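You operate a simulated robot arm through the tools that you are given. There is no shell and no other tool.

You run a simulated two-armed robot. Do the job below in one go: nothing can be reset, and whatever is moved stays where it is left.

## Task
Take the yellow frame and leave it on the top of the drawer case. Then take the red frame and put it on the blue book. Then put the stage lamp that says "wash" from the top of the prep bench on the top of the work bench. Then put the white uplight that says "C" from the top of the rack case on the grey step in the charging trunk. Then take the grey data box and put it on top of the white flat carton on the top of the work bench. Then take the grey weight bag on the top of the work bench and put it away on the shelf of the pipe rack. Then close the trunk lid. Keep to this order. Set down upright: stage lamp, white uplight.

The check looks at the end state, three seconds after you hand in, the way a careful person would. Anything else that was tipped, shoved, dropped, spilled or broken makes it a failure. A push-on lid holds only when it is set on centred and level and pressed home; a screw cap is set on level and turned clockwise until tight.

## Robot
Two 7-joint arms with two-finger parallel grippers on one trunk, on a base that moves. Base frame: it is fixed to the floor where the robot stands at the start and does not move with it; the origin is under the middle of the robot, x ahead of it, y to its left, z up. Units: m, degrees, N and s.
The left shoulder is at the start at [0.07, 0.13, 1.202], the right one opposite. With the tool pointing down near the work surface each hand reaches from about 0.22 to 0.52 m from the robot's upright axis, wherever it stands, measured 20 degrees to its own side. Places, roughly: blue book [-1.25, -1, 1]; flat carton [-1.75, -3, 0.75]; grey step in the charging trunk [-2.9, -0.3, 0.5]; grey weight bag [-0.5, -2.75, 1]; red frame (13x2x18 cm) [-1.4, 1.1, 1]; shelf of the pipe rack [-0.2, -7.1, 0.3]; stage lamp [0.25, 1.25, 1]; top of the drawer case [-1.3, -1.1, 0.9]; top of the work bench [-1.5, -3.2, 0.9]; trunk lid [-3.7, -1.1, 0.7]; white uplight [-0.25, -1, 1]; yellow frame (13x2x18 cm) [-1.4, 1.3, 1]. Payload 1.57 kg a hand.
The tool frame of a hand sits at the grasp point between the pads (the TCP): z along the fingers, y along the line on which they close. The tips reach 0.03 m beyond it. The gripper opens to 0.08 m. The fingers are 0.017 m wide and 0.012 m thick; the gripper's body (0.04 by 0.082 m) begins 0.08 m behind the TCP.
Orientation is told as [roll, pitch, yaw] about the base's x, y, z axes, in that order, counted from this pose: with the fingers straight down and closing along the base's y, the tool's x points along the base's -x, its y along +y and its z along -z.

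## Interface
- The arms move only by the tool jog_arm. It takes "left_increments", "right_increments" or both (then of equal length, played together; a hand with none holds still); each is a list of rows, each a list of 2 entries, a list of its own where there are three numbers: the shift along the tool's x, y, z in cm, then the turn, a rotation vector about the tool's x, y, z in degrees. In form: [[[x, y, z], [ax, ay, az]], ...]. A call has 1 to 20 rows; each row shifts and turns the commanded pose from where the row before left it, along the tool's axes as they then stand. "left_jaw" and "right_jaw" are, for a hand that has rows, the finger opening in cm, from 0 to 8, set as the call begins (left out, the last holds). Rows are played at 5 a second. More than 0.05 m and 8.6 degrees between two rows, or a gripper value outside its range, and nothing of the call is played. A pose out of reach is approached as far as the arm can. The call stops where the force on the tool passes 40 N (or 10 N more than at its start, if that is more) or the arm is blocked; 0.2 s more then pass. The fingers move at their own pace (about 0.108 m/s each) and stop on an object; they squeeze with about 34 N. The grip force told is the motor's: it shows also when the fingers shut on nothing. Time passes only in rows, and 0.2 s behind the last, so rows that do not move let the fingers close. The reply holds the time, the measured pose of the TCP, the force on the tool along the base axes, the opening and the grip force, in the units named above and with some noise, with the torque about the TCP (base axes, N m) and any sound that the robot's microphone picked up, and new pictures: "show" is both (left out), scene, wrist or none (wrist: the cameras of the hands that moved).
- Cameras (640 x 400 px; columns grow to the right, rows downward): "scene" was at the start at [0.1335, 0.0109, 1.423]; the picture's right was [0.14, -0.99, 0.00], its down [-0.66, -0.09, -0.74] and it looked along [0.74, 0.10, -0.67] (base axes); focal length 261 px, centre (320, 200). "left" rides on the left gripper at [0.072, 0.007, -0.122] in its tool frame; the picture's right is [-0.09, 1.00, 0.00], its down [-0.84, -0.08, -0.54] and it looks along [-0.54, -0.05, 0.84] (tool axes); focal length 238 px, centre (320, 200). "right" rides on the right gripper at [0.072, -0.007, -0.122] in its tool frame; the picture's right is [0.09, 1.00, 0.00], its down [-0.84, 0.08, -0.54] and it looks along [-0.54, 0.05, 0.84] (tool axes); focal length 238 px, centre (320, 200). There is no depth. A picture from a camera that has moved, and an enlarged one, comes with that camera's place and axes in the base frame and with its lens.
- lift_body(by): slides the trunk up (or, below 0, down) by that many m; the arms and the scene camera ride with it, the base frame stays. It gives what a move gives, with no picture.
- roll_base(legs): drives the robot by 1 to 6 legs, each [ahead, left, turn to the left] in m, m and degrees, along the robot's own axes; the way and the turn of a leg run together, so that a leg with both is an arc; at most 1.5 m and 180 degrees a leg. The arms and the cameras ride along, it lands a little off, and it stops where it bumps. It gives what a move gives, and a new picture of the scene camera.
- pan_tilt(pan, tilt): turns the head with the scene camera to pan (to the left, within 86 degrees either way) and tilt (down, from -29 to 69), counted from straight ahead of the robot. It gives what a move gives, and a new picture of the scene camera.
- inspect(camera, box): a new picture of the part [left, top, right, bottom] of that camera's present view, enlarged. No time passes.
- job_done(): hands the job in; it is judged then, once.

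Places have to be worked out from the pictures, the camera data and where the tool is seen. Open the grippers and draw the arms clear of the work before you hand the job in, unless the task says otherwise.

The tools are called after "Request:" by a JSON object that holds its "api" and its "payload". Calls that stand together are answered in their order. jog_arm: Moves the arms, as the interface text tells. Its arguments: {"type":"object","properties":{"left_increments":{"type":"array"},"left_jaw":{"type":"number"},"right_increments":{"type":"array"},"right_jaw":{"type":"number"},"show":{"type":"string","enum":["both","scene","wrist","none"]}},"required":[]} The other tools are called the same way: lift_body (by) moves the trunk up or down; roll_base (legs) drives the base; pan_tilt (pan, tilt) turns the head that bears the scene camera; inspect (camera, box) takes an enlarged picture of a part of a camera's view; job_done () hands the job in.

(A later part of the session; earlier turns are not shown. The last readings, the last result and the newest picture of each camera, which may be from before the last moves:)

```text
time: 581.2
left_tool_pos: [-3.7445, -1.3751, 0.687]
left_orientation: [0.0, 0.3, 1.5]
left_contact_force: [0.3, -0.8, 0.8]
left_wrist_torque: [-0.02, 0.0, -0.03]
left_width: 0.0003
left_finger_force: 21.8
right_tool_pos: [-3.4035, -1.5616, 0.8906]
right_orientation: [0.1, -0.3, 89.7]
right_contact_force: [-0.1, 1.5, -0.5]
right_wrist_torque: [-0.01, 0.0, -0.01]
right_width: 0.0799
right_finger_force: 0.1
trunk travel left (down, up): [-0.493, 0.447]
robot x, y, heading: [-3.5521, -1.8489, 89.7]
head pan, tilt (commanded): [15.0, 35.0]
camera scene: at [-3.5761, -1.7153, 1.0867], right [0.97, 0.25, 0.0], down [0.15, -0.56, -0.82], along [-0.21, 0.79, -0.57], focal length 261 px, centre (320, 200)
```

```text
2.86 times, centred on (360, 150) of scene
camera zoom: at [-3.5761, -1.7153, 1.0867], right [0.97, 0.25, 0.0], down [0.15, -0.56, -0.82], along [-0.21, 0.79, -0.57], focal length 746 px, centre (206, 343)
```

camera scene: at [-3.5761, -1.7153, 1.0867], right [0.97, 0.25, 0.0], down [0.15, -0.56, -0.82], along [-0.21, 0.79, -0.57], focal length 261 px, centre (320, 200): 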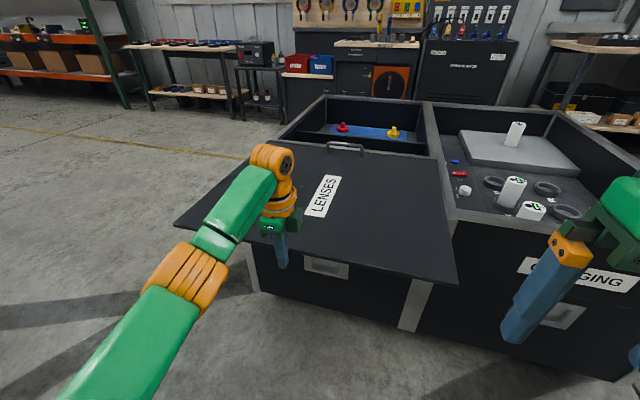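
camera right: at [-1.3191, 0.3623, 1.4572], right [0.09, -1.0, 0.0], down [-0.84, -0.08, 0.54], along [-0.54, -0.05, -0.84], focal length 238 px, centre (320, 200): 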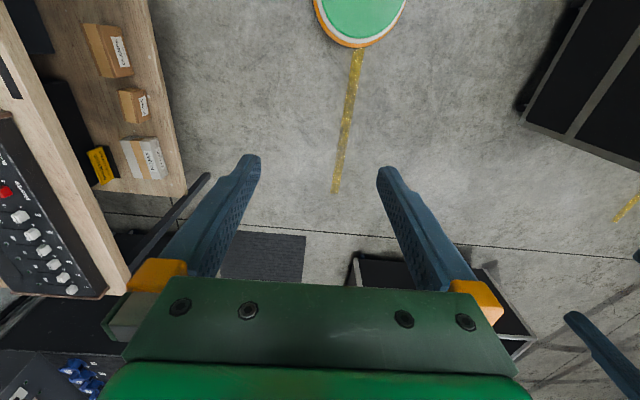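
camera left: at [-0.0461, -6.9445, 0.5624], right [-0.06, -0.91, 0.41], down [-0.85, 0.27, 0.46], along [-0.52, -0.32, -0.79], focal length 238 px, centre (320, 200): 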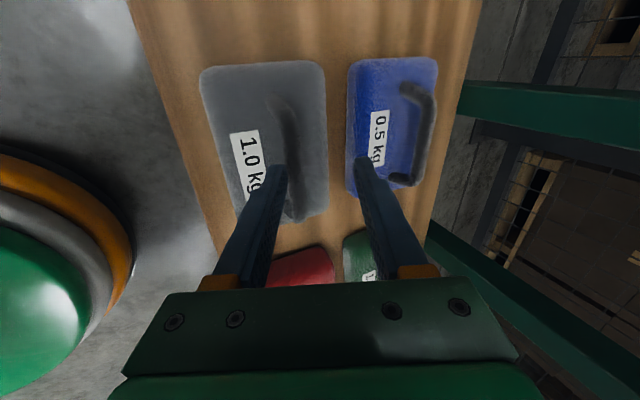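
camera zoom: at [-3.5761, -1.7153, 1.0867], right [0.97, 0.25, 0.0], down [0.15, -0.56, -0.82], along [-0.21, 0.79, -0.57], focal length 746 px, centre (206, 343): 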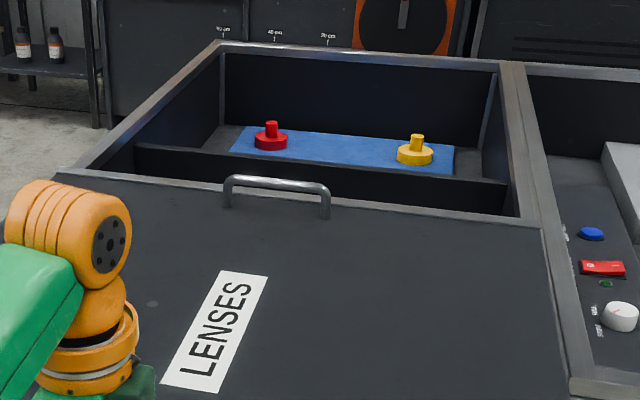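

The lid slides easily (it has moved ~4.5 cm). I push on another 0.15 m and look again.

Request:
{"api": "roll_base", "payload": {"legs": [[0.15, 0, 0]]}}

Request:
{"api": "inspect", "payload": {"camera": "scene", "box": [200, 80, 470, 250]}}

```text
time: 582.6
left_tool_pos: [-3.7423, -1.2258, 0.6869]
left_orientation: [0.1, 0.3, 1.4]
left_contact_force: [-0.2, 0.1, -0.4]
left_wrist_torque: [-0.01, -0.04, 0.0]
left_width: 0.0
left_finger_force: 21.2
right_tool_pos: [-3.4037, -1.4099, 0.8899]
right_orientation: [0.0, -0.3, 89.6]
right_contact_force: [-0.5, 0.5, 0.8]
right_wrist_torque: [-0.02, 0.0, -0.02]
right_width: 0.0797
right_finger_force: 0.1
trunk travel left (down, up): [-0.493, 0.447]
robot x, y, heading: [-3.5552, -1.6992, 90.0]
head pan, tilt (commanded): [15.0, 35.0]
camera scene: at [-3.575, -1.565, 1.0866], right [0.97, 0.25, 0.0], down [0.14, -0.56, -0.82], along [-0.21, 0.79, -0.57], focal length 261 px, centre (320, 200)
```

scene: 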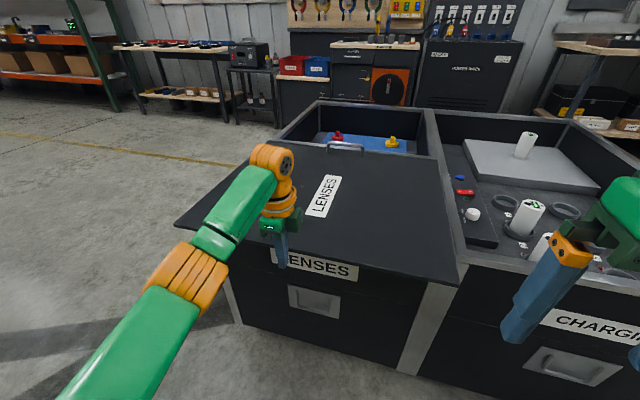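

```text
2.35 times, centred on (335, 165) of scene
camera zoom: at [-3.575, -1.565, 1.0866], right [0.97, 0.25, 0.0], down [0.14, -0.56, -0.82], along [-0.21, 0.79, -0.57], focal length 614 px, centre (285, 282)
```

zoom: 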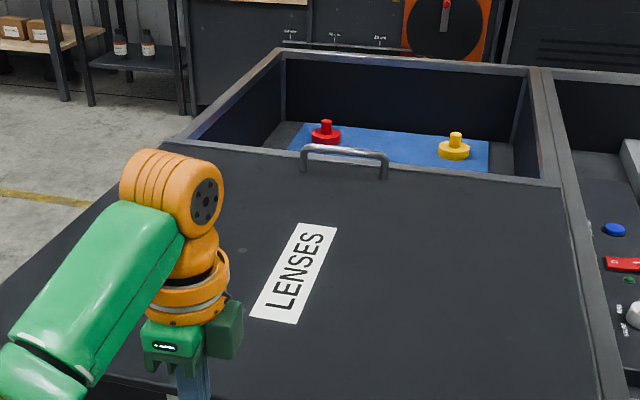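

The lid's north edge is at ≈-0.695 with ≈0.09–0.10 m left to the divider / flush south end. I push another 0.07 m.

Request:
{"api": "roll_base", "payload": {"legs": [[0.07, 0, 0]]}}

Request:
{"api": "inspect", "payload": {"camera": "left", "box": [0, 0, 640, 400]}}

Request:
{"api": "inspect", "payload": {"camera": "scene", "box": [160, 80, 480, 300]}}

```text
time: 583.6
left_tool_pos: [-3.7417, -1.1552, 0.6881]
left_orientation: [-0.1, 0.4, 1.5]
left_contact_force: [-0.3, 0.2, -0.5]
left_wrist_torque: [0.01, -0.03, 0.04]
left_width: 0.0001
left_finger_force: 21.3
right_tool_pos: [-3.4031, -1.3411, 0.8903]
right_orientation: [0.0, -0.2, 89.6]
right_contact_force: [0.4, 0.5, -0.5]
right_wrist_torque: [-0.03, 0.0, 0.01]
right_width: 0.0803
right_finger_force: 0.1
trunk travel left (down, up): [-0.493, 0.447]
robot x, y, heading: [-3.5521, -1.6303, 89.8]
head pan, tilt (commanded): [15.0, 35.0]
camera scene: at [-3.5746, -1.495, 1.0866], right [0.97, 0.25, 0.0], down [0.14, -0.56, -0.82], along [-0.21, 0.79, -0.57], focal length 261 px, centre (320, 200)
```

scene: 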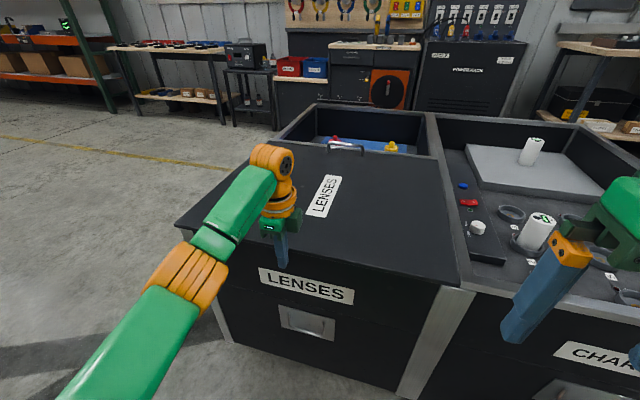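

```text
1.00 times, centred on (320, 200) of left (not enlarged: the box is as wide or as high as the picture)
camera zoom: at [-3.8129, -1.1501, 0.81], right [0.07, 1.0, 0.0], down [0.84, -0.06, 0.54], along [0.54, -0.04, -0.84], focal length 238 px, centre (320, 200)
```

zoom: 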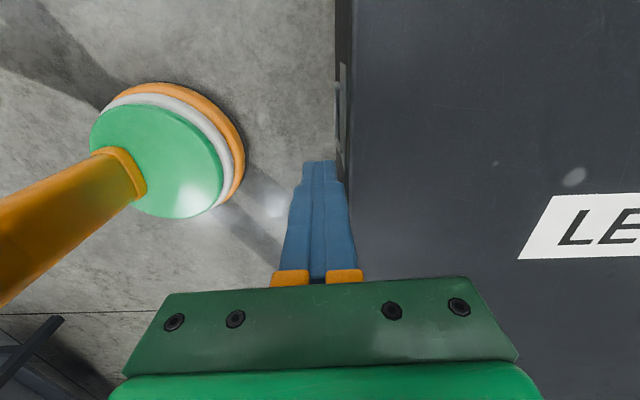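

```text
1.82 times, centred on (320, 190) of scene
camera zoom: at [-3.5746, -1.495, 1.0866], right [0.97, 0.25, 0.0], down [0.14, -0.56, -0.82], along [-0.21, 0.79, -0.57], focal length 475 px, centre (320, 218)
```

zoom: 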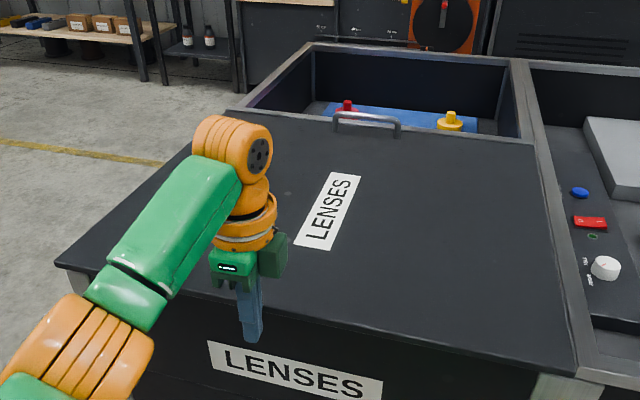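

The lid's south edge now looks flush with the trunk's south face. I test gently for the end stop by pressing 1 cm further with the arm while watching the force.

Request:
{"api": "jog_arm", "payload": {"left_increments": [[[0, 0.5, 0], [0, 0, 0]], [[0, 0.5, 0], [0, 0, 0]], [[0, 0, 0], [0, 0, 0]]], "show": "wrist"}}

```text
time: 584.4
left_tool_pos: [-3.7428, -1.1452, 0.6869]
left_orientation: [0.0, 0.4, 1.5]
left_contact_force: [1.2, -1.8, -1.2]
left_wrist_torque: [0.04, 0.02, -0.05]
left_width: 0.0
left_finger_force: 21.7
right_tool_pos: [-3.4024, -1.3414, 0.8897]
right_orientation: [0.0, -0.3, 89.6]
right_contact_force: [0.0, -0.5, -0.2]
right_wrist_torque: [-0.02, -0.01, 0.06]
right_width: 0.0801
right_finger_force: 0.1
trunk travel left (down, up): [-0.493, 0.447]
robot x, y, heading: [-3.5537, -1.6309, 89.7]
head pan, tilt (commanded): [15.0, 35.0]
camera left: at [-3.8137, -1.1403, 0.8104], right [0.07, 1.0, 0.0], down [0.84, -0.06, 0.54], along [0.54, -0.04, -0.84], focal length 238 px, centre (320, 200)
```

left: 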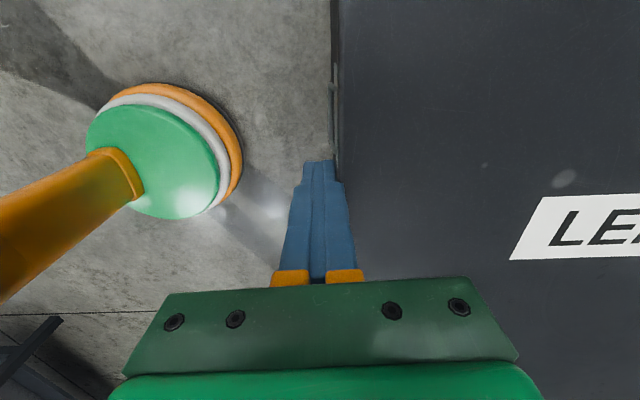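

Slight contact force only (1.8 N). I press on another 1.5 cm.

Request:
{"api": "jog_arm", "payload": {"left_increments": [[[0, 0.5, 0], [0, 0, 0]], [[0, 0.5, 0], [0, 0, 0]], [[0, 0.5, 0], [0, 0, 0]], [[0, 0, 0], [0, 0, 0]]], "show": "wrist"}}

```text
time: 585.4
left_tool_pos: [-3.7435, -1.1397, 0.687]
left_orientation: [0.0, 0.4, 1.3]
left_contact_force: [2.1, -1.8, 0.9]
left_wrist_torque: [0.02, -0.02, -0.08]
left_width: 0.0001
left_finger_force: 21.0
left hand out of reach, approached as far as the arm can: row 2, 3
right_tool_pos: [-3.4025, -1.3431, 0.8907]
right_orientation: [0.0, -0.4, 89.6]
right_contact_force: [0.6, -0.1, 0.3]
right_wrist_torque: [-0.01, 0.0, 0.01]
right_width: 0.0799
right_finger_force: 0.0
trunk travel left (down, up): [-0.493, 0.447]
robot x, y, heading: [-3.5512, -1.6304, 89.8]
head pan, tilt (commanded): [15.0, 35.0]
camera left: at [-3.8148, -1.1351, 0.8105], right [0.07, 1.0, 0.0], down [0.84, -0.06, 0.54], along [0.54, -0.04, -0.84], focal length 238 px, centre (320, 200)
```

left: 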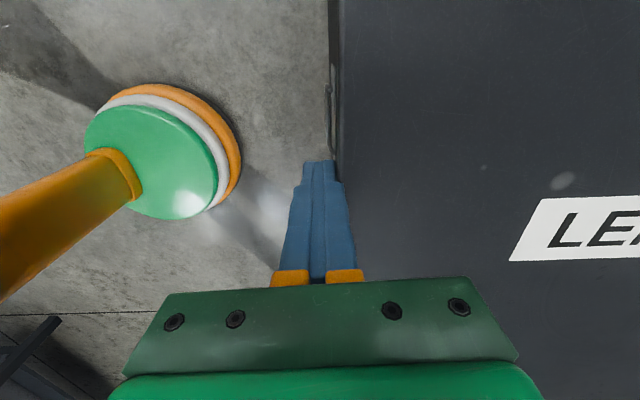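

No hard stop yet. I inspect how the lid's south edge and the rim line up.

Request:
{"api": "inspect", "payload": {"camera": "scene", "box": [360, 210, 520, 340]}}

Request:
{"api": "inspect", "payload": {"camera": "scene", "box": [160, 180, 300, 290]}}

Request:
{"api": "inspect", "payload": {"camera": "scene", "box": [270, 90, 470, 220]}}

```text
3.08 times, centred on (440, 275) of scene
camera zoom: at [-3.5738, -1.4959, 1.0868], right [0.97, 0.25, 0.0], down [0.14, -0.55, -0.82], along [-0.21, 0.79, -0.57], focal length 803 px, centre (-49, -31)
```

zoom: 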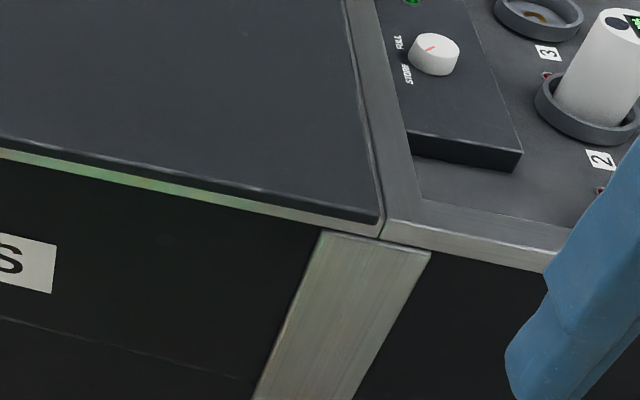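

```text
3.64 times, centred on (230, 235) of scene
camera zoom: at [-3.5738, -1.4959, 1.0868], right [0.97, 0.25, 0.0], down [0.14, -0.55, -0.82], along [-0.21, 0.79, -0.57], focal length 950 px, centre (647, 73)
```

zoom: 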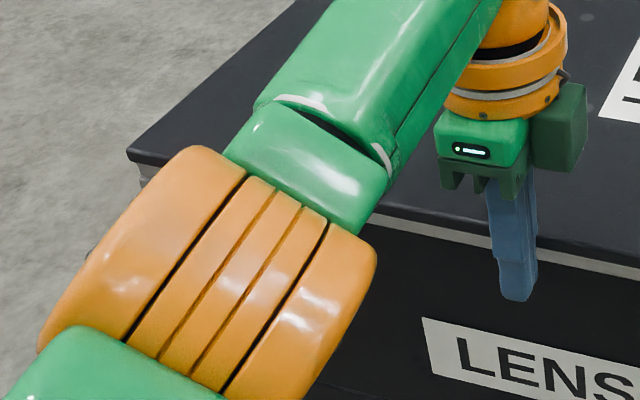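

```text
3.08 times, centred on (370, 155) of scene
camera zoom: at [-3.5738, -1.4959, 1.0868], right [0.97, 0.25, 0.0], down [0.14, -0.55, -0.82], along [-0.21, 0.79, -0.57], focal length 803 px, centre (166, 338)
```

zoom: 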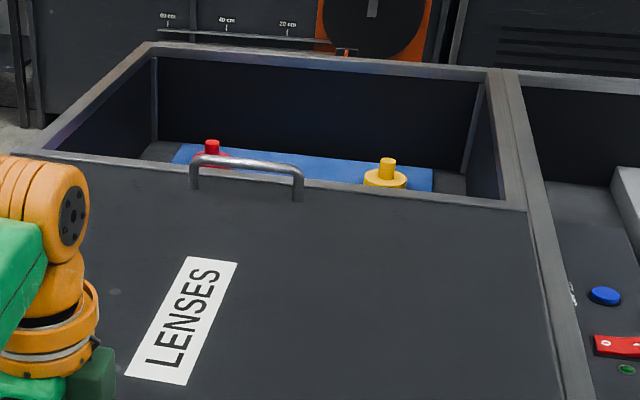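

The lid's south edge is practically flush with the south rim. To make sure it is home, I nudge 1 cm more with the base and check for a stop force.

Request:
{"api": "roll_base", "payload": {"legs": [[0.01, 0, 0]]}}

Request:
{"api": "inspect", "payload": {"camera": "left", "box": [200, 60, 440, 260]}}

Request:
{"api": "inspect", "payload": {"camera": "scene", "box": [360, 210, 520, 340]}}

```text
time: 586.2
left_tool_pos: [-3.7454, -1.129, 0.6864]
left_orientation: [0.0, 0.4, 1.5]
left_contact_force: [-0.4, 0.4, -1.1]
left_wrist_torque: [-0.02, -0.01, -0.01]
left_width: 0.0001
left_finger_force: 21.7
right_tool_pos: [-3.4022, -1.3311, 0.8897]
right_orientation: [0.0, -0.3, 89.5]
right_contact_force: [0.0, -0.6, 0.5]
right_wrist_torque: [0.0, 0.0, 0.04]
right_width: 0.0802
right_finger_force: 0.0
trunk travel left (down, up): [-0.493, 0.447]
robot x, y, heading: [-3.5542, -1.6182, 89.3]
head pan, tilt (commanded): [15.0, 35.0]
camera scene: at [-3.5745, -1.4845, 1.0866], right [0.97, 0.25, 0.0], down [0.14, -0.56, -0.82], along [-0.21, 0.79, -0.57], focal length 261 px, centre (320, 200)
```

scene: 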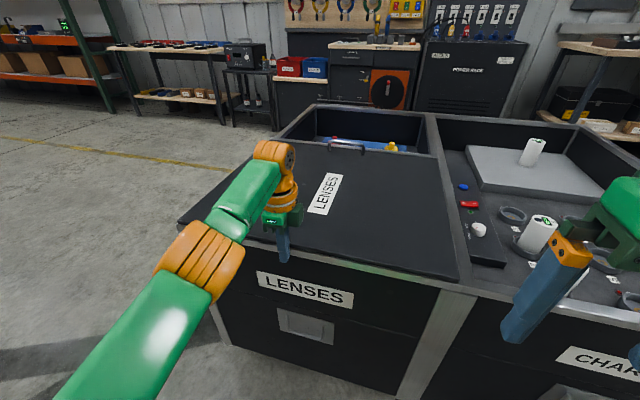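

```text
2.00 times, centred on (320, 160) of left
camera zoom: at [-3.8154, -1.124, 0.8097], right [0.07, 1.0, 0.0], down [0.84, -0.06, 0.54], along [0.54, -0.04, -0.84], focal length 477 px, centre (320, 280)
```

zoom: 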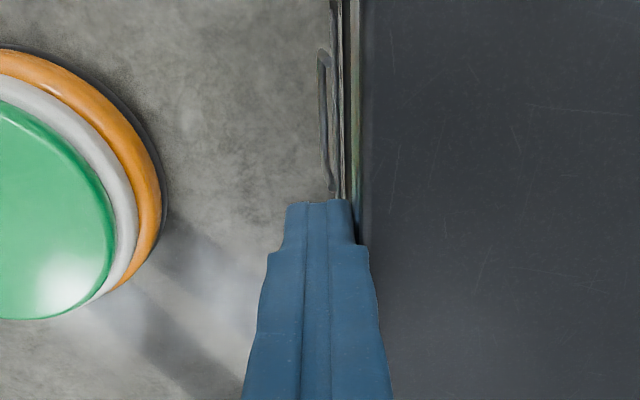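

```text
3.08 times, centred on (440, 275) of scene
camera zoom: at [-3.5745, -1.4845, 1.0866], right [0.97, 0.25, 0.0], down [0.14, -0.56, -0.82], along [-0.21, 0.79, -0.57], focal length 803 px, centre (-49, -31)
```

zoom: 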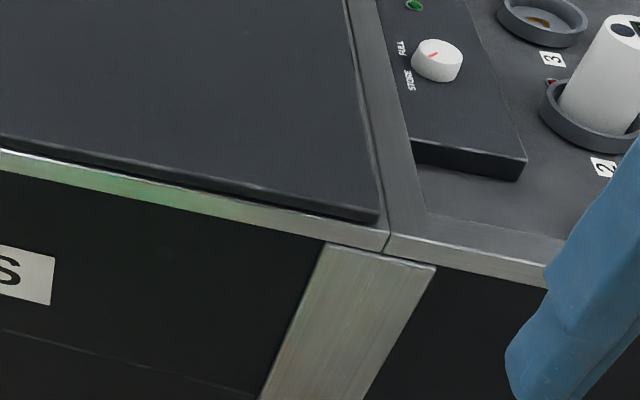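

The lid is now ~1 cm inside the south rim, still without a stop. I nudge 1 cm more and watch whether force builds up.

Request:
{"api": "roll_base", "payload": {"legs": [[0.012, 0, 0.5]]}}

Request:
{"api": "inspect", "payload": {"camera": "left", "box": [200, 60, 440, 260]}}

Request:
{"api": "inspect", "payload": {"camera": "scene", "box": [260, 90, 480, 230]}}

```text
time: 587.0
left_tool_pos: [-3.7462, -1.1275, 0.6875]
left_orientation: [-1.1, 0.1, 1.6]
left_contact_force: [2.0, -8.9, 7.4]
left_wrist_torque: [0.06, -0.07, -0.08]
left_width: 0.0
left_finger_force: 21.5
right_tool_pos: [-3.4033, -1.3249, 0.8916]
right_orientation: [0.1, -0.6, 90.0]
right_contact_force: [0.0, -0.1, 0.1]
right_wrist_torque: [0.01, -0.04, -0.02]
right_width: 0.0799
right_finger_force: 0.1
trunk travel left (down, up): [-0.493, 0.447]
robot x, y, heading: [-3.5537, -1.6098, 90.0]
head pan, tilt (commanded): [15.0, 35.0]
stopped in leg 1: the force on the tool passed its limit at 51 N (the readings are from after the stop); the commanded pose is now the measured one
camera scene: at [-3.5739, -1.4803, 1.0875], right [0.97, 0.26, 0.0], down [0.15, -0.55, -0.82], along [-0.21, 0.79, -0.57], focal length 261 px, centre (320, 200)
```

scene: 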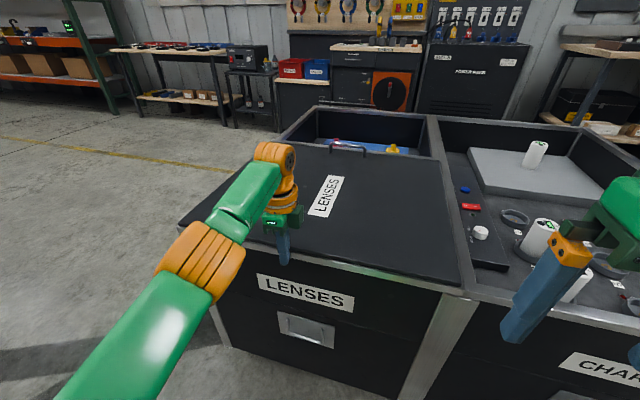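

```text
2.00 times, centred on (320, 160) of left
camera zoom: at [-3.8167, -1.1217, 0.8097], right [0.06, 1.0, -0.02], down [0.84, -0.04, 0.54], along [0.54, -0.05, -0.84], focal length 477 px, centre (320, 280)
```

zoom: 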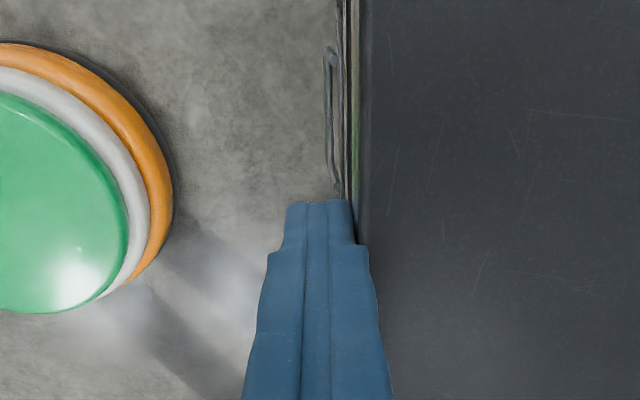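

```text
2.86 times, centred on (370, 160) of scene
camera zoom: at [-3.5739, -1.4803, 1.0875], right [0.97, 0.26, 0.0], down [0.15, -0.55, -0.82], along [-0.21, 0.79, -0.57], focal length 746 px, centre (177, 314)
```

zoom: 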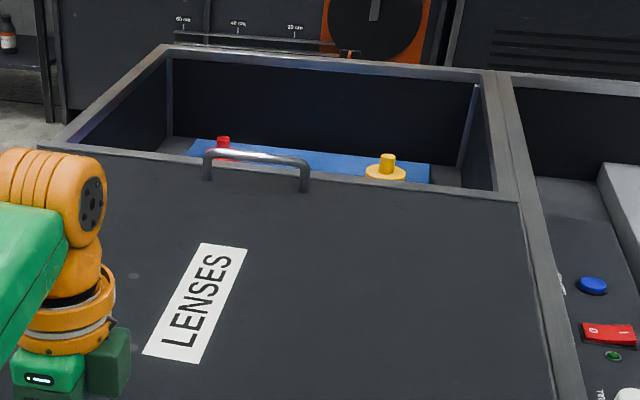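

Now a firm stop came (>50 N, contact at lid height): the lid is home, covering the lens well. I back away and check that it stays.

Request:
{"api": "roll_base", "payload": {"legs": [[-0.35, 0, 0]]}}

Request:
{"api": "lift_body", "payload": {"by": 0.4}}

Request:
{"api": "pan_tilt", "payload": {"pan": 0, "tilt": 35}}

Request:
{"api": "inspect", "payload": {"camera": "scene", "box": [160, 110, 480, 310]}}

```text
time: 589.3
left_tool_pos: [-3.7445, -1.482, 0.6869]
left_orientation: [-1.1, 0.2, 1.4]
left_contact_force: [-5.8, -2.8, 15.0]
left_wrist_torque: [0.26, -0.14, 0.08]
left_width: 0.0
left_finger_force: 21.8
right_tool_pos: [-3.4046, -1.6796, 0.891]
right_orientation: [0.0, -0.6, 89.7]
right_contact_force: [0.0, 0.4, -0.2]
right_wrist_torque: [-0.01, -0.01, 0.02]
right_width: 0.0798
right_finger_force: 0.0
trunk travel left (down, up): [-0.493, 0.447]
robot x, y, heading: [-3.5562, -1.9681, 89.6]
head pan, tilt (commanded): [15.0, 35.0]
camera scene: at [-3.5757, -1.835, 1.0874], right [0.97, 0.25, 0.0], down [0.15, -0.55, -0.82], along [-0.21, 0.79, -0.57], focal length 261 px, centre (320, 200)
```

scene: 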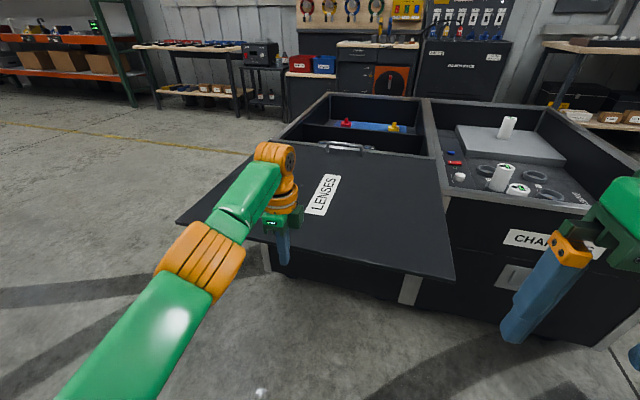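

```text
time: 593.1
left_tool_pos: [-3.7455, -1.4796, 1.0848]
left_orientation: [-1.3, 0.1, 1.4]
left_contact_force: [-0.1, 0.5, -0.1]
left_wrist_torque: [-0.03, 0.05, 0.04]
left_width: 0.0001
left_finger_force: 21.4
right_tool_pos: [-3.4031, -1.6762, 1.29]
right_orientation: [-0.1, -0.4, 89.8]
right_contact_force: [0.3, 0.6, 0.2]
right_wrist_torque: [0.01, -0.01, 0.0]
right_width: 0.08
right_finger_force: 0.2
trunk travel left (down, up): [-0.893, 0.047]
robot x, y, heading: [-3.5527, -1.9634, 89.7]
head pan, tilt (commanded): [15.0, 35.0]
```

```text
time: 593.9
left_tool_pos: [-3.7452, -1.4784, 1.0843]
left_orientation: [-1.2, 0.1, 1.4]
left_contact_force: [0.3, 0.0, 0.1]
left_wrist_torque: [0.02, -0.03, -0.03]
left_width: 0.0003
left_finger_force: 21.4
right_tool_pos: [-3.4031, -1.6769, 1.2899]
right_orientation: [0.0, -0.2, 89.6]
right_contact_force: [-0.2, 0.3, 0.4]
right_wrist_torque: [-0.06, 0.0, -0.01]
right_width: 0.0797
right_finger_force: 0.0
trunk travel left (down, up): [-0.893, 0.047]
robot x, y, heading: [-3.5526, -1.9639, 89.8]
head pan, tilt (commanded): [0.0, 35.0]
camera scene: at [-3.5525, -1.8276, 1.4867], right [1.0, 0.0, 0.0], down [0.0, -0.57, -0.82], along [0.0, 0.82, -0.57], focal length 261 px, centre (320, 200)
```

scene: 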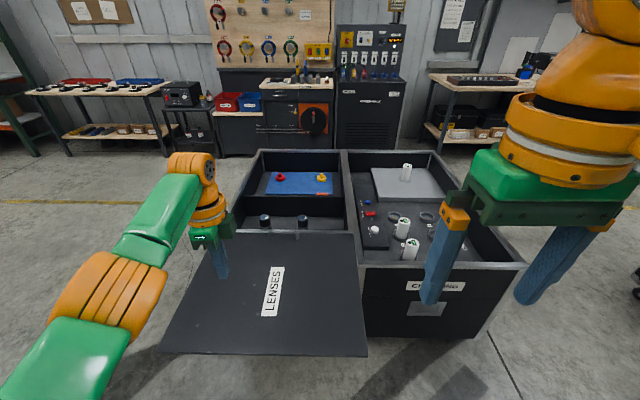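

```text
2.00 times, centred on (320, 210) of scene
camera zoom: at [-3.5525, -1.8276, 1.4867], right [1.0, 0.0, 0.0], down [0.0, -0.57, -0.82], along [0.0, 0.82, -0.57], focal length 522 px, centre (320, 180)
```

zoom: 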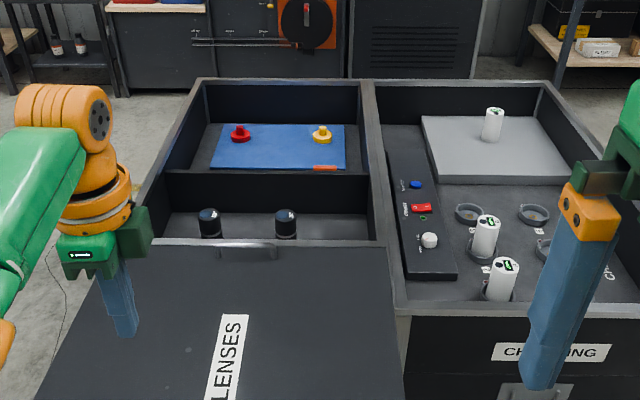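

The lid came back with the hand (a ledge on the finger had hooked over its edge: +15 N vertical). I'll redo it with the hand in its default yaw, whose finger sides are flat, and with the tips only ~1.5 cm below the lid top. First back off and turn the hand.

Request:
{"api": "roll_base", "payload": {"legs": [[-0.2, 0, 0]]}}

Request:
{"api": "jog_arm", "payload": {"left_increments": [[[0, 0, 0], [1.2, 0, -8.2]], [[0, 0, 0], [0, 0, -8.2]], [[0, 0, 0], [0, 0, -8.2]], [[0, 0, 0], [0, 0, -8.2]], [[0, 0, 0], [0, 0, -8.2]], [[0, 0, 0], [0, 0, -8.2]], [[0, 0, 0], [0, 0, -8.2]], [[0, 0, 0], [0, 0, -8.2]], [[0, 0, 0], [0, 0, -8.2]], [[0, 0, 0], [0, 0, -8.2]], [[0, 0, 0], [0, 0, -8.2]], [[0, 0, 0], [0, 0, 0]]], "left_jaw": 0, "show": "none"}}

Request:
{"api": "lift_body", "payload": {"by": -0.38}}

Request:
{"api": "inspect", "payload": {"camera": "left", "box": [0, 0, 640, 400]}}

Request:
{"api": "pan_tilt", "payload": {"pan": 10, "tilt": 35}}

```text
time: 595.5
left_tool_pos: [-3.7464, -1.6751, 1.0837]
left_orientation: [-1.5, 0.1, 1.5]
left_contact_force: [0.6, 0.2, -0.3]
left_wrist_torque: [-0.05, 0.01, 0.0]
left_width: 0.0
left_finger_force: 21.5
right_tool_pos: [-3.4062, -1.8714, 1.2902]
right_orientation: [0.1, 0.0, 89.8]
right_contact_force: [-0.5, 0.9, -0.2]
right_wrist_torque: [-0.06, 0.0, 0.03]
right_width: 0.08
right_finger_force: 0.1
trunk travel left (down, up): [-0.893, 0.047]
robot x, y, heading: [-3.5566, -2.1638, 89.8]
head pan, tilt (commanded): [0.0, 35.0]
camera scene: at [-3.5537, -2.0224, 1.4862], right [1.0, 0.0, 0.0], down [0.0, -0.58, -0.82], along [0.0, 0.82, -0.58], focal length 261 px, centre (320, 200)
```

scene: 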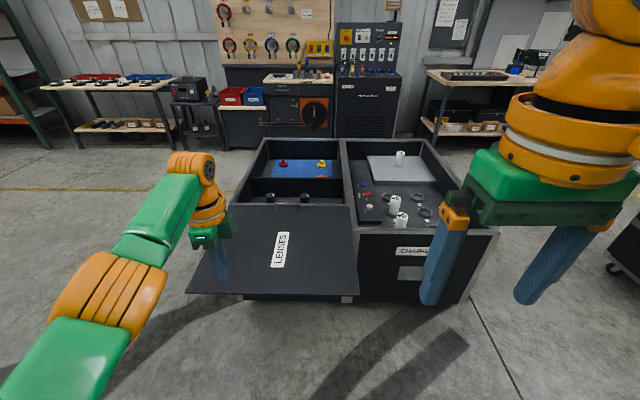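

```text
time: 598.1
left_tool_pos: [-3.749, -1.6822, 1.0839]
left_orientation: [0.0, 2.4, 91.8]
left_contact_force: [1.0, -0.2, -0.1]
left_wrist_torque: [0.0, 0.01, -0.01]
left_width: 0.0
left_finger_force: 21.4
left hand out of reach, approached as far as the arm can: row 1
right_tool_pos: [-3.4056, -1.876, 1.2892]
right_orientation: [0.0, -0.3, 89.9]
right_contact_force: [-0.7, 0.6, 0.2]
right_wrist_torque: [0.0, 0.0, 0.01]
right_width: 0.0799
right_finger_force: 0.1
trunk travel left (down, up): [-0.893, 0.047]
robot x, y, heading: [-3.5558, -2.1643, 89.8]
head pan, tilt (commanded): [0.0, 35.0]
```

```text
time: 601.8
left_tool_pos: [-3.7474, -1.6826, 0.7049]
left_orientation: [0.0, 2.4, 91.7]
left_contact_force: [-0.2, -0.7, 0.6]
left_wrist_torque: [-0.01, -0.01, 0.0]
left_width: 0.0
left_finger_force: 21.4
right_tool_pos: [-3.4054, -1.8771, 0.9107]
right_orientation: [0.0, -0.4, 89.8]
right_contact_force: [-0.7, -1.5, 0.5]
right_wrist_torque: [-0.03, -0.01, -0.01]
right_width: 0.0798
right_finger_force: 0.1
trunk travel left (down, up): [-0.513, 0.427]
robot x, y, heading: [-3.5517, -2.1625, 89.8]
head pan, tilt (commanded): [0.0, 35.0]
```

```text
1.00 times, centred on (320, 200) of left (not enlarged: the box is as wide or as high as the picture)
camera zoom: at [-3.7522, -1.7501, 0.8298], right [-1.0, 0.06, 0.0], down [0.05, 0.86, 0.51], along [0.03, 0.5, -0.86], focal length 238 px, centre (320, 200)
```

zoom: 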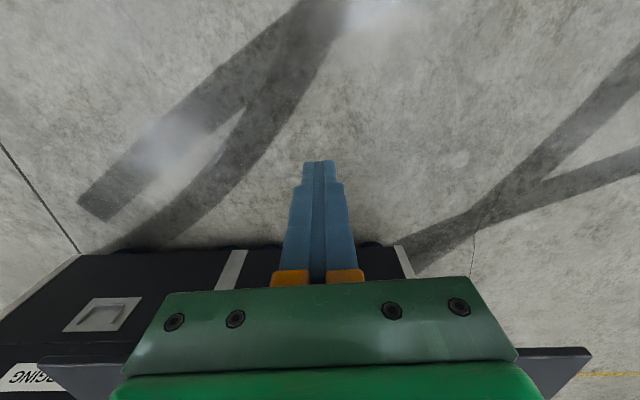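

```text
time: 602.5
left_tool_pos: [-3.7473, -1.6833, 0.7049]
left_orientation: [-0.1, 2.5, 91.8]
left_contact_force: [-0.4, 0.5, 0.6]
left_wrist_torque: [0.01, -0.02, -0.01]
left_width: 0.0001
left_finger_force: 21.4
right_tool_pos: [-3.4052, -1.8769, 0.9099]
right_orientation: [0.0, -0.4, 89.8]
right_contact_force: [-0.3, -0.2, 0.2]
right_wrist_torque: [0.03, -0.04, 0.0]
right_width: 0.0799
right_finger_force: 0.1
trunk travel left (down, up): [-0.513, 0.427]
robot x, y, heading: [-3.5556, -2.1652, 89.8]
head pan, tilt (commanded): [10.0, 35.0]
camera scene: at [-3.5689, -2.029, 1.1067], right [0.99, 0.17, 0.0], down [0.1, -0.57, -0.82], along [-0.14, 0.81, -0.57], focal length 261 px, centre (320, 200)
```

scene: 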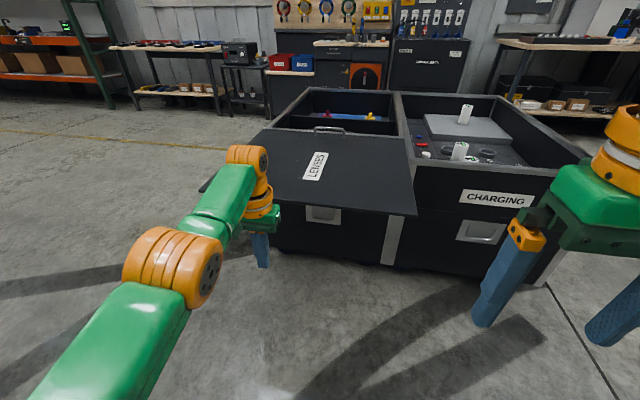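

The hand's flat side faces the lid, tips at z≈0.675. I make it exactly vertical and drive 0.45 m forward, pushing the lid most of the way.

Request:
{"api": "jog_arm", "payload": {"left_increments": [[[0, 0, 0], [0, -2.5, 0]], [[0, 0, 0], [0, 0, 0]]], "show": "none"}}

Request:
{"api": "roll_base", "payload": {"legs": [[0.2, 0, 0], [0.25, 0, 0]]}}

Request:
{"api": "inspect", "payload": {"camera": "left", "box": [0, 0, 640, 400]}}

```text
time: 603.1
left_tool_pos: [-3.7489, -1.6815, 0.7054]
left_orientation: [-0.3, 0.9, 92.1]
left_contact_force: [0.8, 0.5, -0.6]
left_wrist_torque: [-0.01, -0.01, 0.03]
left_width: 0.0
left_finger_force: 21.8
right_tool_pos: [-3.4058, -1.8766, 0.9101]
right_orientation: [0.0, -0.3, 89.8]
right_contact_force: [-0.4, -0.5, 0.3]
right_wrist_torque: [-0.03, -0.04, 0.02]
right_width: 0.0798
right_finger_force: 0.0
trunk travel left (down, up): [-0.513, 0.427]
robot x, y, heading: [-3.5509, -2.1657, 90.0]
head pan, tilt (commanded): [10.0, 35.0]
```

```text
time: 606.1
left_tool_pos: [-3.754, -1.2342, 0.7048]
left_orientation: [-0.3, 0.7, 92.8]
left_contact_force: [-0.3, 0.0, -0.6]
left_wrist_torque: [0.0, -0.02, 0.01]
left_width: 0.0
left_finger_force: 20.7
right_tool_pos: [-3.4076, -1.4273, 0.91]
right_orientation: [0.0, -0.3, 90.4]
right_contact_force: [0.1, -1.1, -0.9]
right_wrist_torque: [-0.02, 0.02, -0.01]
right_width: 0.0798
right_finger_force: 0.1
trunk travel left (down, up): [-0.513, 0.427]
robot x, y, heading: [-3.5561, -1.7152, 90.6]
head pan, tilt (commanded): [10.0, 35.0]
camera scene: at [-3.571, -1.5812, 1.1067], right [0.98, 0.18, 0.0], down [0.1, -0.56, -0.82], along [-0.15, 0.81, -0.57], focal length 261 px, centre (320, 200)
```

scene: 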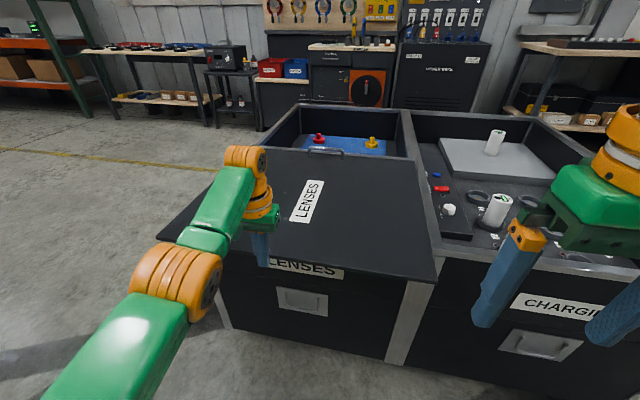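

```text
1.00 times, centred on (320, 200) of left (not enlarged: the box is as wide or as high as the picture)
camera zoom: at [-3.7574, -1.3052, 0.8282], right [-1.0, 0.05, 0.0], down [0.04, 0.85, 0.53], along [0.03, 0.53, -0.85], focal length 238 px, centre (320, 200)
```

zoom: 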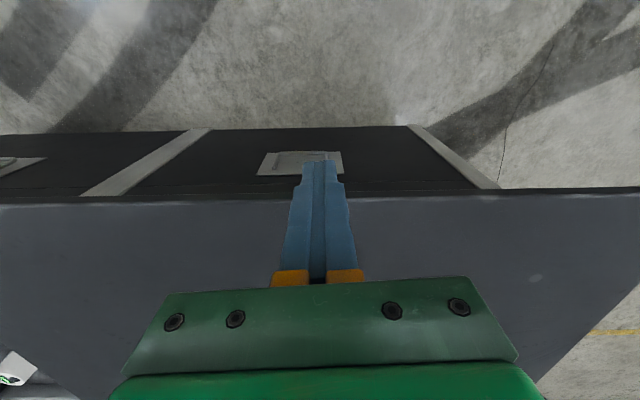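

Lid edge is at ≈-1.222 and sliding well. Push 0.085 m more.

Request:
{"api": "roll_base", "payload": {"legs": [[0.085, 0, -0.6]]}}

Request:
{"api": "inspect", "payload": {"camera": "left", "box": [0, 0, 640, 400]}}

```text
time: 607.2
left_tool_pos: [-3.7497, -1.1466, 0.7035]
left_orientation: [-0.2, 0.8, 92.1]
left_contact_force: [0.1, -0.3, -0.4]
left_wrist_torque: [0.0, -0.02, 0.01]
left_width: 0.0
left_finger_force: 21.6
right_tool_pos: [-3.405, -1.3417, 0.9104]
right_orientation: [0.0, -0.4, 89.7]
right_contact_force: [0.1, -0.7, 0.2]
right_wrist_torque: [0.0, -0.02, 0.01]
right_width: 0.0802
right_finger_force: 0.1
trunk travel left (down, up): [-0.513, 0.427]
robot x, y, heading: [-3.5549, -1.6352, 89.8]
head pan, tilt (commanded): [10.0, 35.0]
camera scene: at [-3.5698, -1.4956, 1.1067], right [0.99, 0.17, 0.0], down [0.1, -0.57, -0.82], along [-0.14, 0.81, -0.57], focal length 261 px, centre (320, 200)
```

scene: 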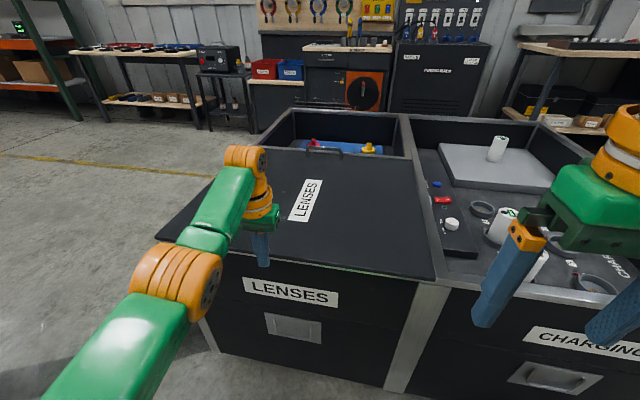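

```text
1.00 times, centred on (320, 200) of left (not enlarged: the box is as wide or as high as the picture)
camera zoom: at [-3.7534, -1.2177, 0.8281], right [-1.0, 0.06, 0.0], down [0.05, 0.85, 0.53], along [0.03, 0.53, -0.85], focal length 238 px, centre (320, 200)
```

zoom: 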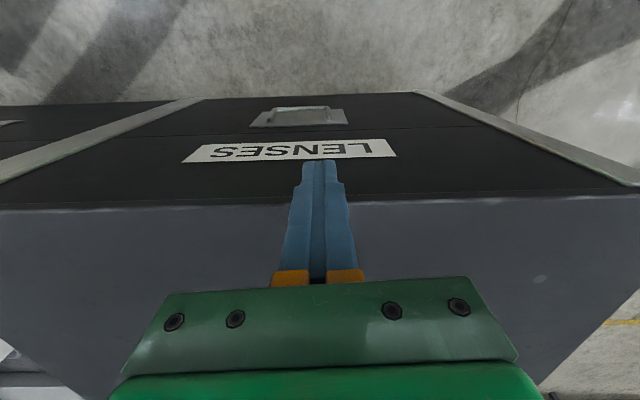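

Almost flush. I continue in 1.5 cm steps.

Request:
{"api": "roll_base", "payload": {"legs": [[0.015, 0, 0]]}}

Request:
{"api": "inspect", "payload": {"camera": "left", "box": [160, 100, 480, 300]}}

```text
time: 608.0
left_tool_pos: [-3.7496, -1.1322, 0.7041]
left_orientation: [-0.2, 0.8, 92.1]
left_contact_force: [0.6, -0.7, 0.2]
left_wrist_torque: [0.03, 0.01, -0.03]
left_width: 0.0
left_finger_force: 21.0
right_tool_pos: [-3.4061, -1.328, 0.9101]
right_orientation: [0.0, -0.3, 89.8]
right_contact_force: [-0.1, 0.5, 0.1]
right_wrist_torque: [-0.03, -0.03, 0.01]
right_width: 0.0798
right_finger_force: 0.2
trunk travel left (down, up): [-0.513, 0.427]
robot x, y, heading: [-3.5538, -1.6205, 90.0]
head pan, tilt (commanded): [10.0, 35.0]
camera scene: at [-3.5698, -1.4814, 1.1068], right [0.99, 0.17, 0.0], down [0.1, -0.56, -0.82], along [-0.14, 0.81, -0.57], focal length 261 px, centre (320, 200)
```

scene: 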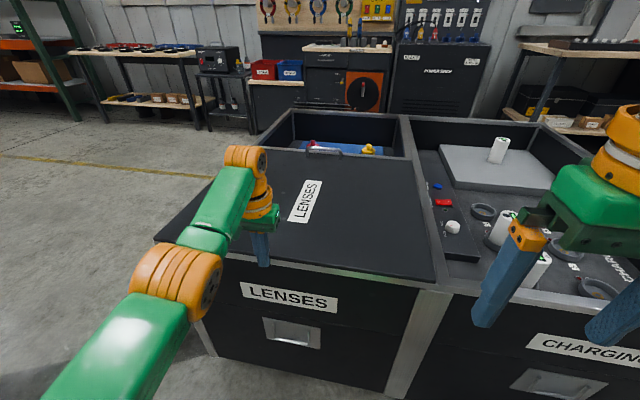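

```text
2.00 times, centred on (320, 200) of left
camera zoom: at [-3.7534, -1.2033, 0.8284], right [-1.0, 0.06, 0.0], down [0.05, 0.85, 0.53], along [0.03, 0.53, -0.85], focal length 477 px, centre (320, 200)
```

zoom: 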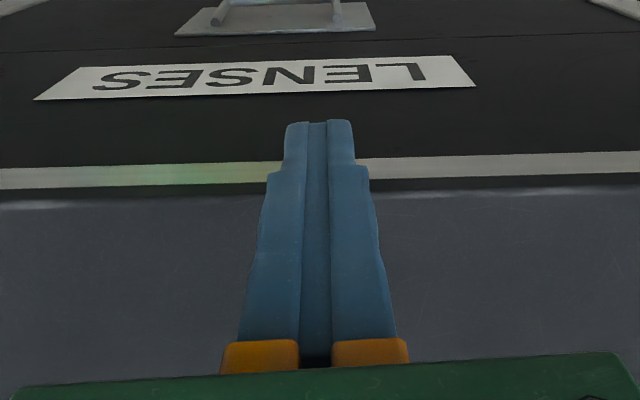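

The south rim strip now shows beside the lid edge. I continue 1 cm more toward the stop.

Request:
{"api": "roll_base", "payload": {"legs": [[0.01, 0, 0]]}}

Request:
{"api": "inspect", "payload": {"camera": "left", "box": [160, 100, 480, 300]}}

```text
time: 608.7
left_tool_pos: [-3.7494, -1.1261, 0.7054]
left_orientation: [-0.1, 0.9, 92.1]
left_contact_force: [2.8, -23.5, -10.5]
left_wrist_torque: [-0.7, -0.03, -0.12]
left_width: 0.0001
left_finger_force: 21.1
right_tool_pos: [-3.4051, -1.3224, 0.9111]
right_orientation: [0.0, -0.7, 89.8]
right_contact_force: [0.3, -0.2, -0.6]
right_wrist_torque: [0.01, 0.0, 0.03]
right_width: 0.0798
right_finger_force: 0.1
trunk travel left (down, up): [-0.513, 0.427]
robot x, y, heading: [-3.5503, -1.6067, 89.8]
head pan, tilt (commanded): [10.0, 35.0]
camera scene: at [-3.5697, -1.4748, 1.1071], right [0.99, 0.17, 0.0], down [0.1, -0.56, -0.82], along [-0.14, 0.81, -0.57], focal length 261 px, centre (320, 200)
```

scene: 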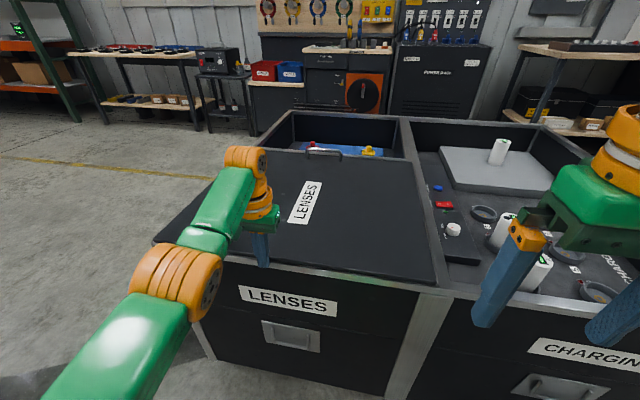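

```text
2.00 times, centred on (320, 200) of left
camera zoom: at [-3.7533, -1.1962, 0.8292], right [-1.0, 0.06, 0.0], down [0.04, 0.85, 0.53], along [0.03, 0.53, -0.85], focal length 477 px, centre (320, 200)
```

zoom: 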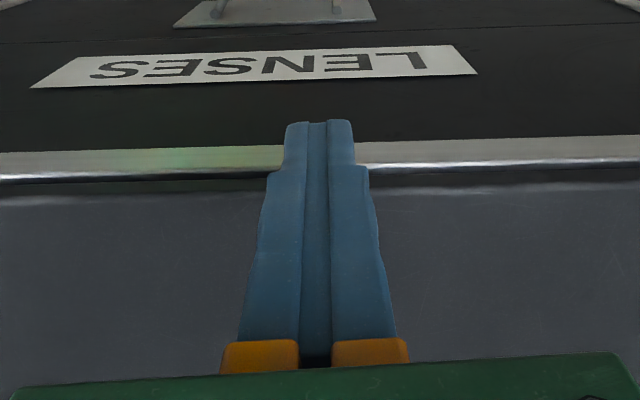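

A firm stop again (23 N, contact at lid height). I back off 2 cm and check that the lid stays.

Request:
{"api": "roll_base", "payload": {"legs": [[-0.025, 0, 0]]}}

Request:
{"api": "inspect", "payload": {"camera": "left", "box": [160, 100, 480, 300]}}

```text
time: 609.5
left_tool_pos: [-3.7495, -1.1477, 0.704]
left_orientation: [-0.3, 1.1, 92.2]
left_contact_force: [0.2, 0.0, 0.3]
left_wrist_torque: [0.04, 0.02, 0.02]
left_width: 0.0
left_finger_force: 21.4
right_tool_pos: [-3.4067, -1.3419, 0.9095]
right_orientation: [0.1, -0.3, 89.9]
right_contact_force: [-0.6, -0.5, -0.7]
right_wrist_torque: [-0.01, 0.0, -0.01]
right_width: 0.0799
right_finger_force: 0.1
trunk travel left (down, up): [-0.513, 0.427]
robot x, y, heading: [-3.556, -1.6322, 89.8]
head pan, tilt (commanded): [10.0, 35.0]
camera scene: at [-3.5699, -1.4947, 1.1066], right [0.99, 0.17, 0.0], down [0.1, -0.57, -0.82], along [-0.14, 0.81, -0.57], focal length 261 px, centre (320, 200)
```

scene: 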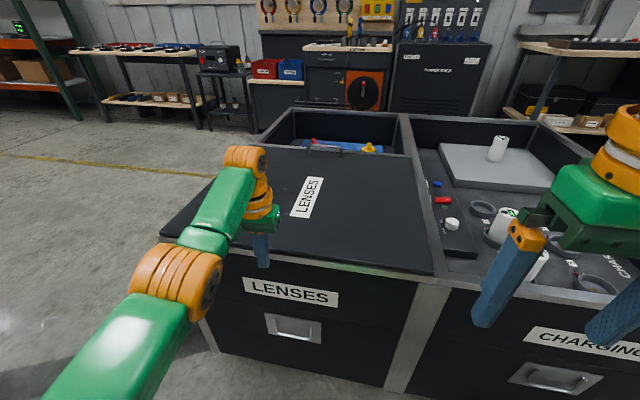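

```text
2.00 times, centred on (320, 200) of left
camera zoom: at [-3.7535, -1.2175, 0.8272], right [-1.0, 0.06, -0.01], down [0.04, 0.85, 0.52], along [0.03, 0.52, -0.85], focal length 477 px, centre (320, 200)
```

zoom: 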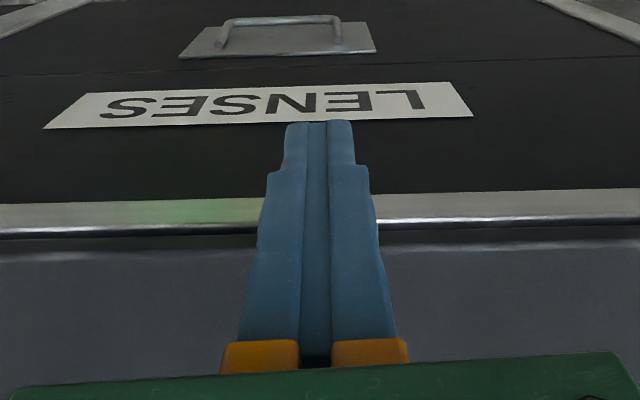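

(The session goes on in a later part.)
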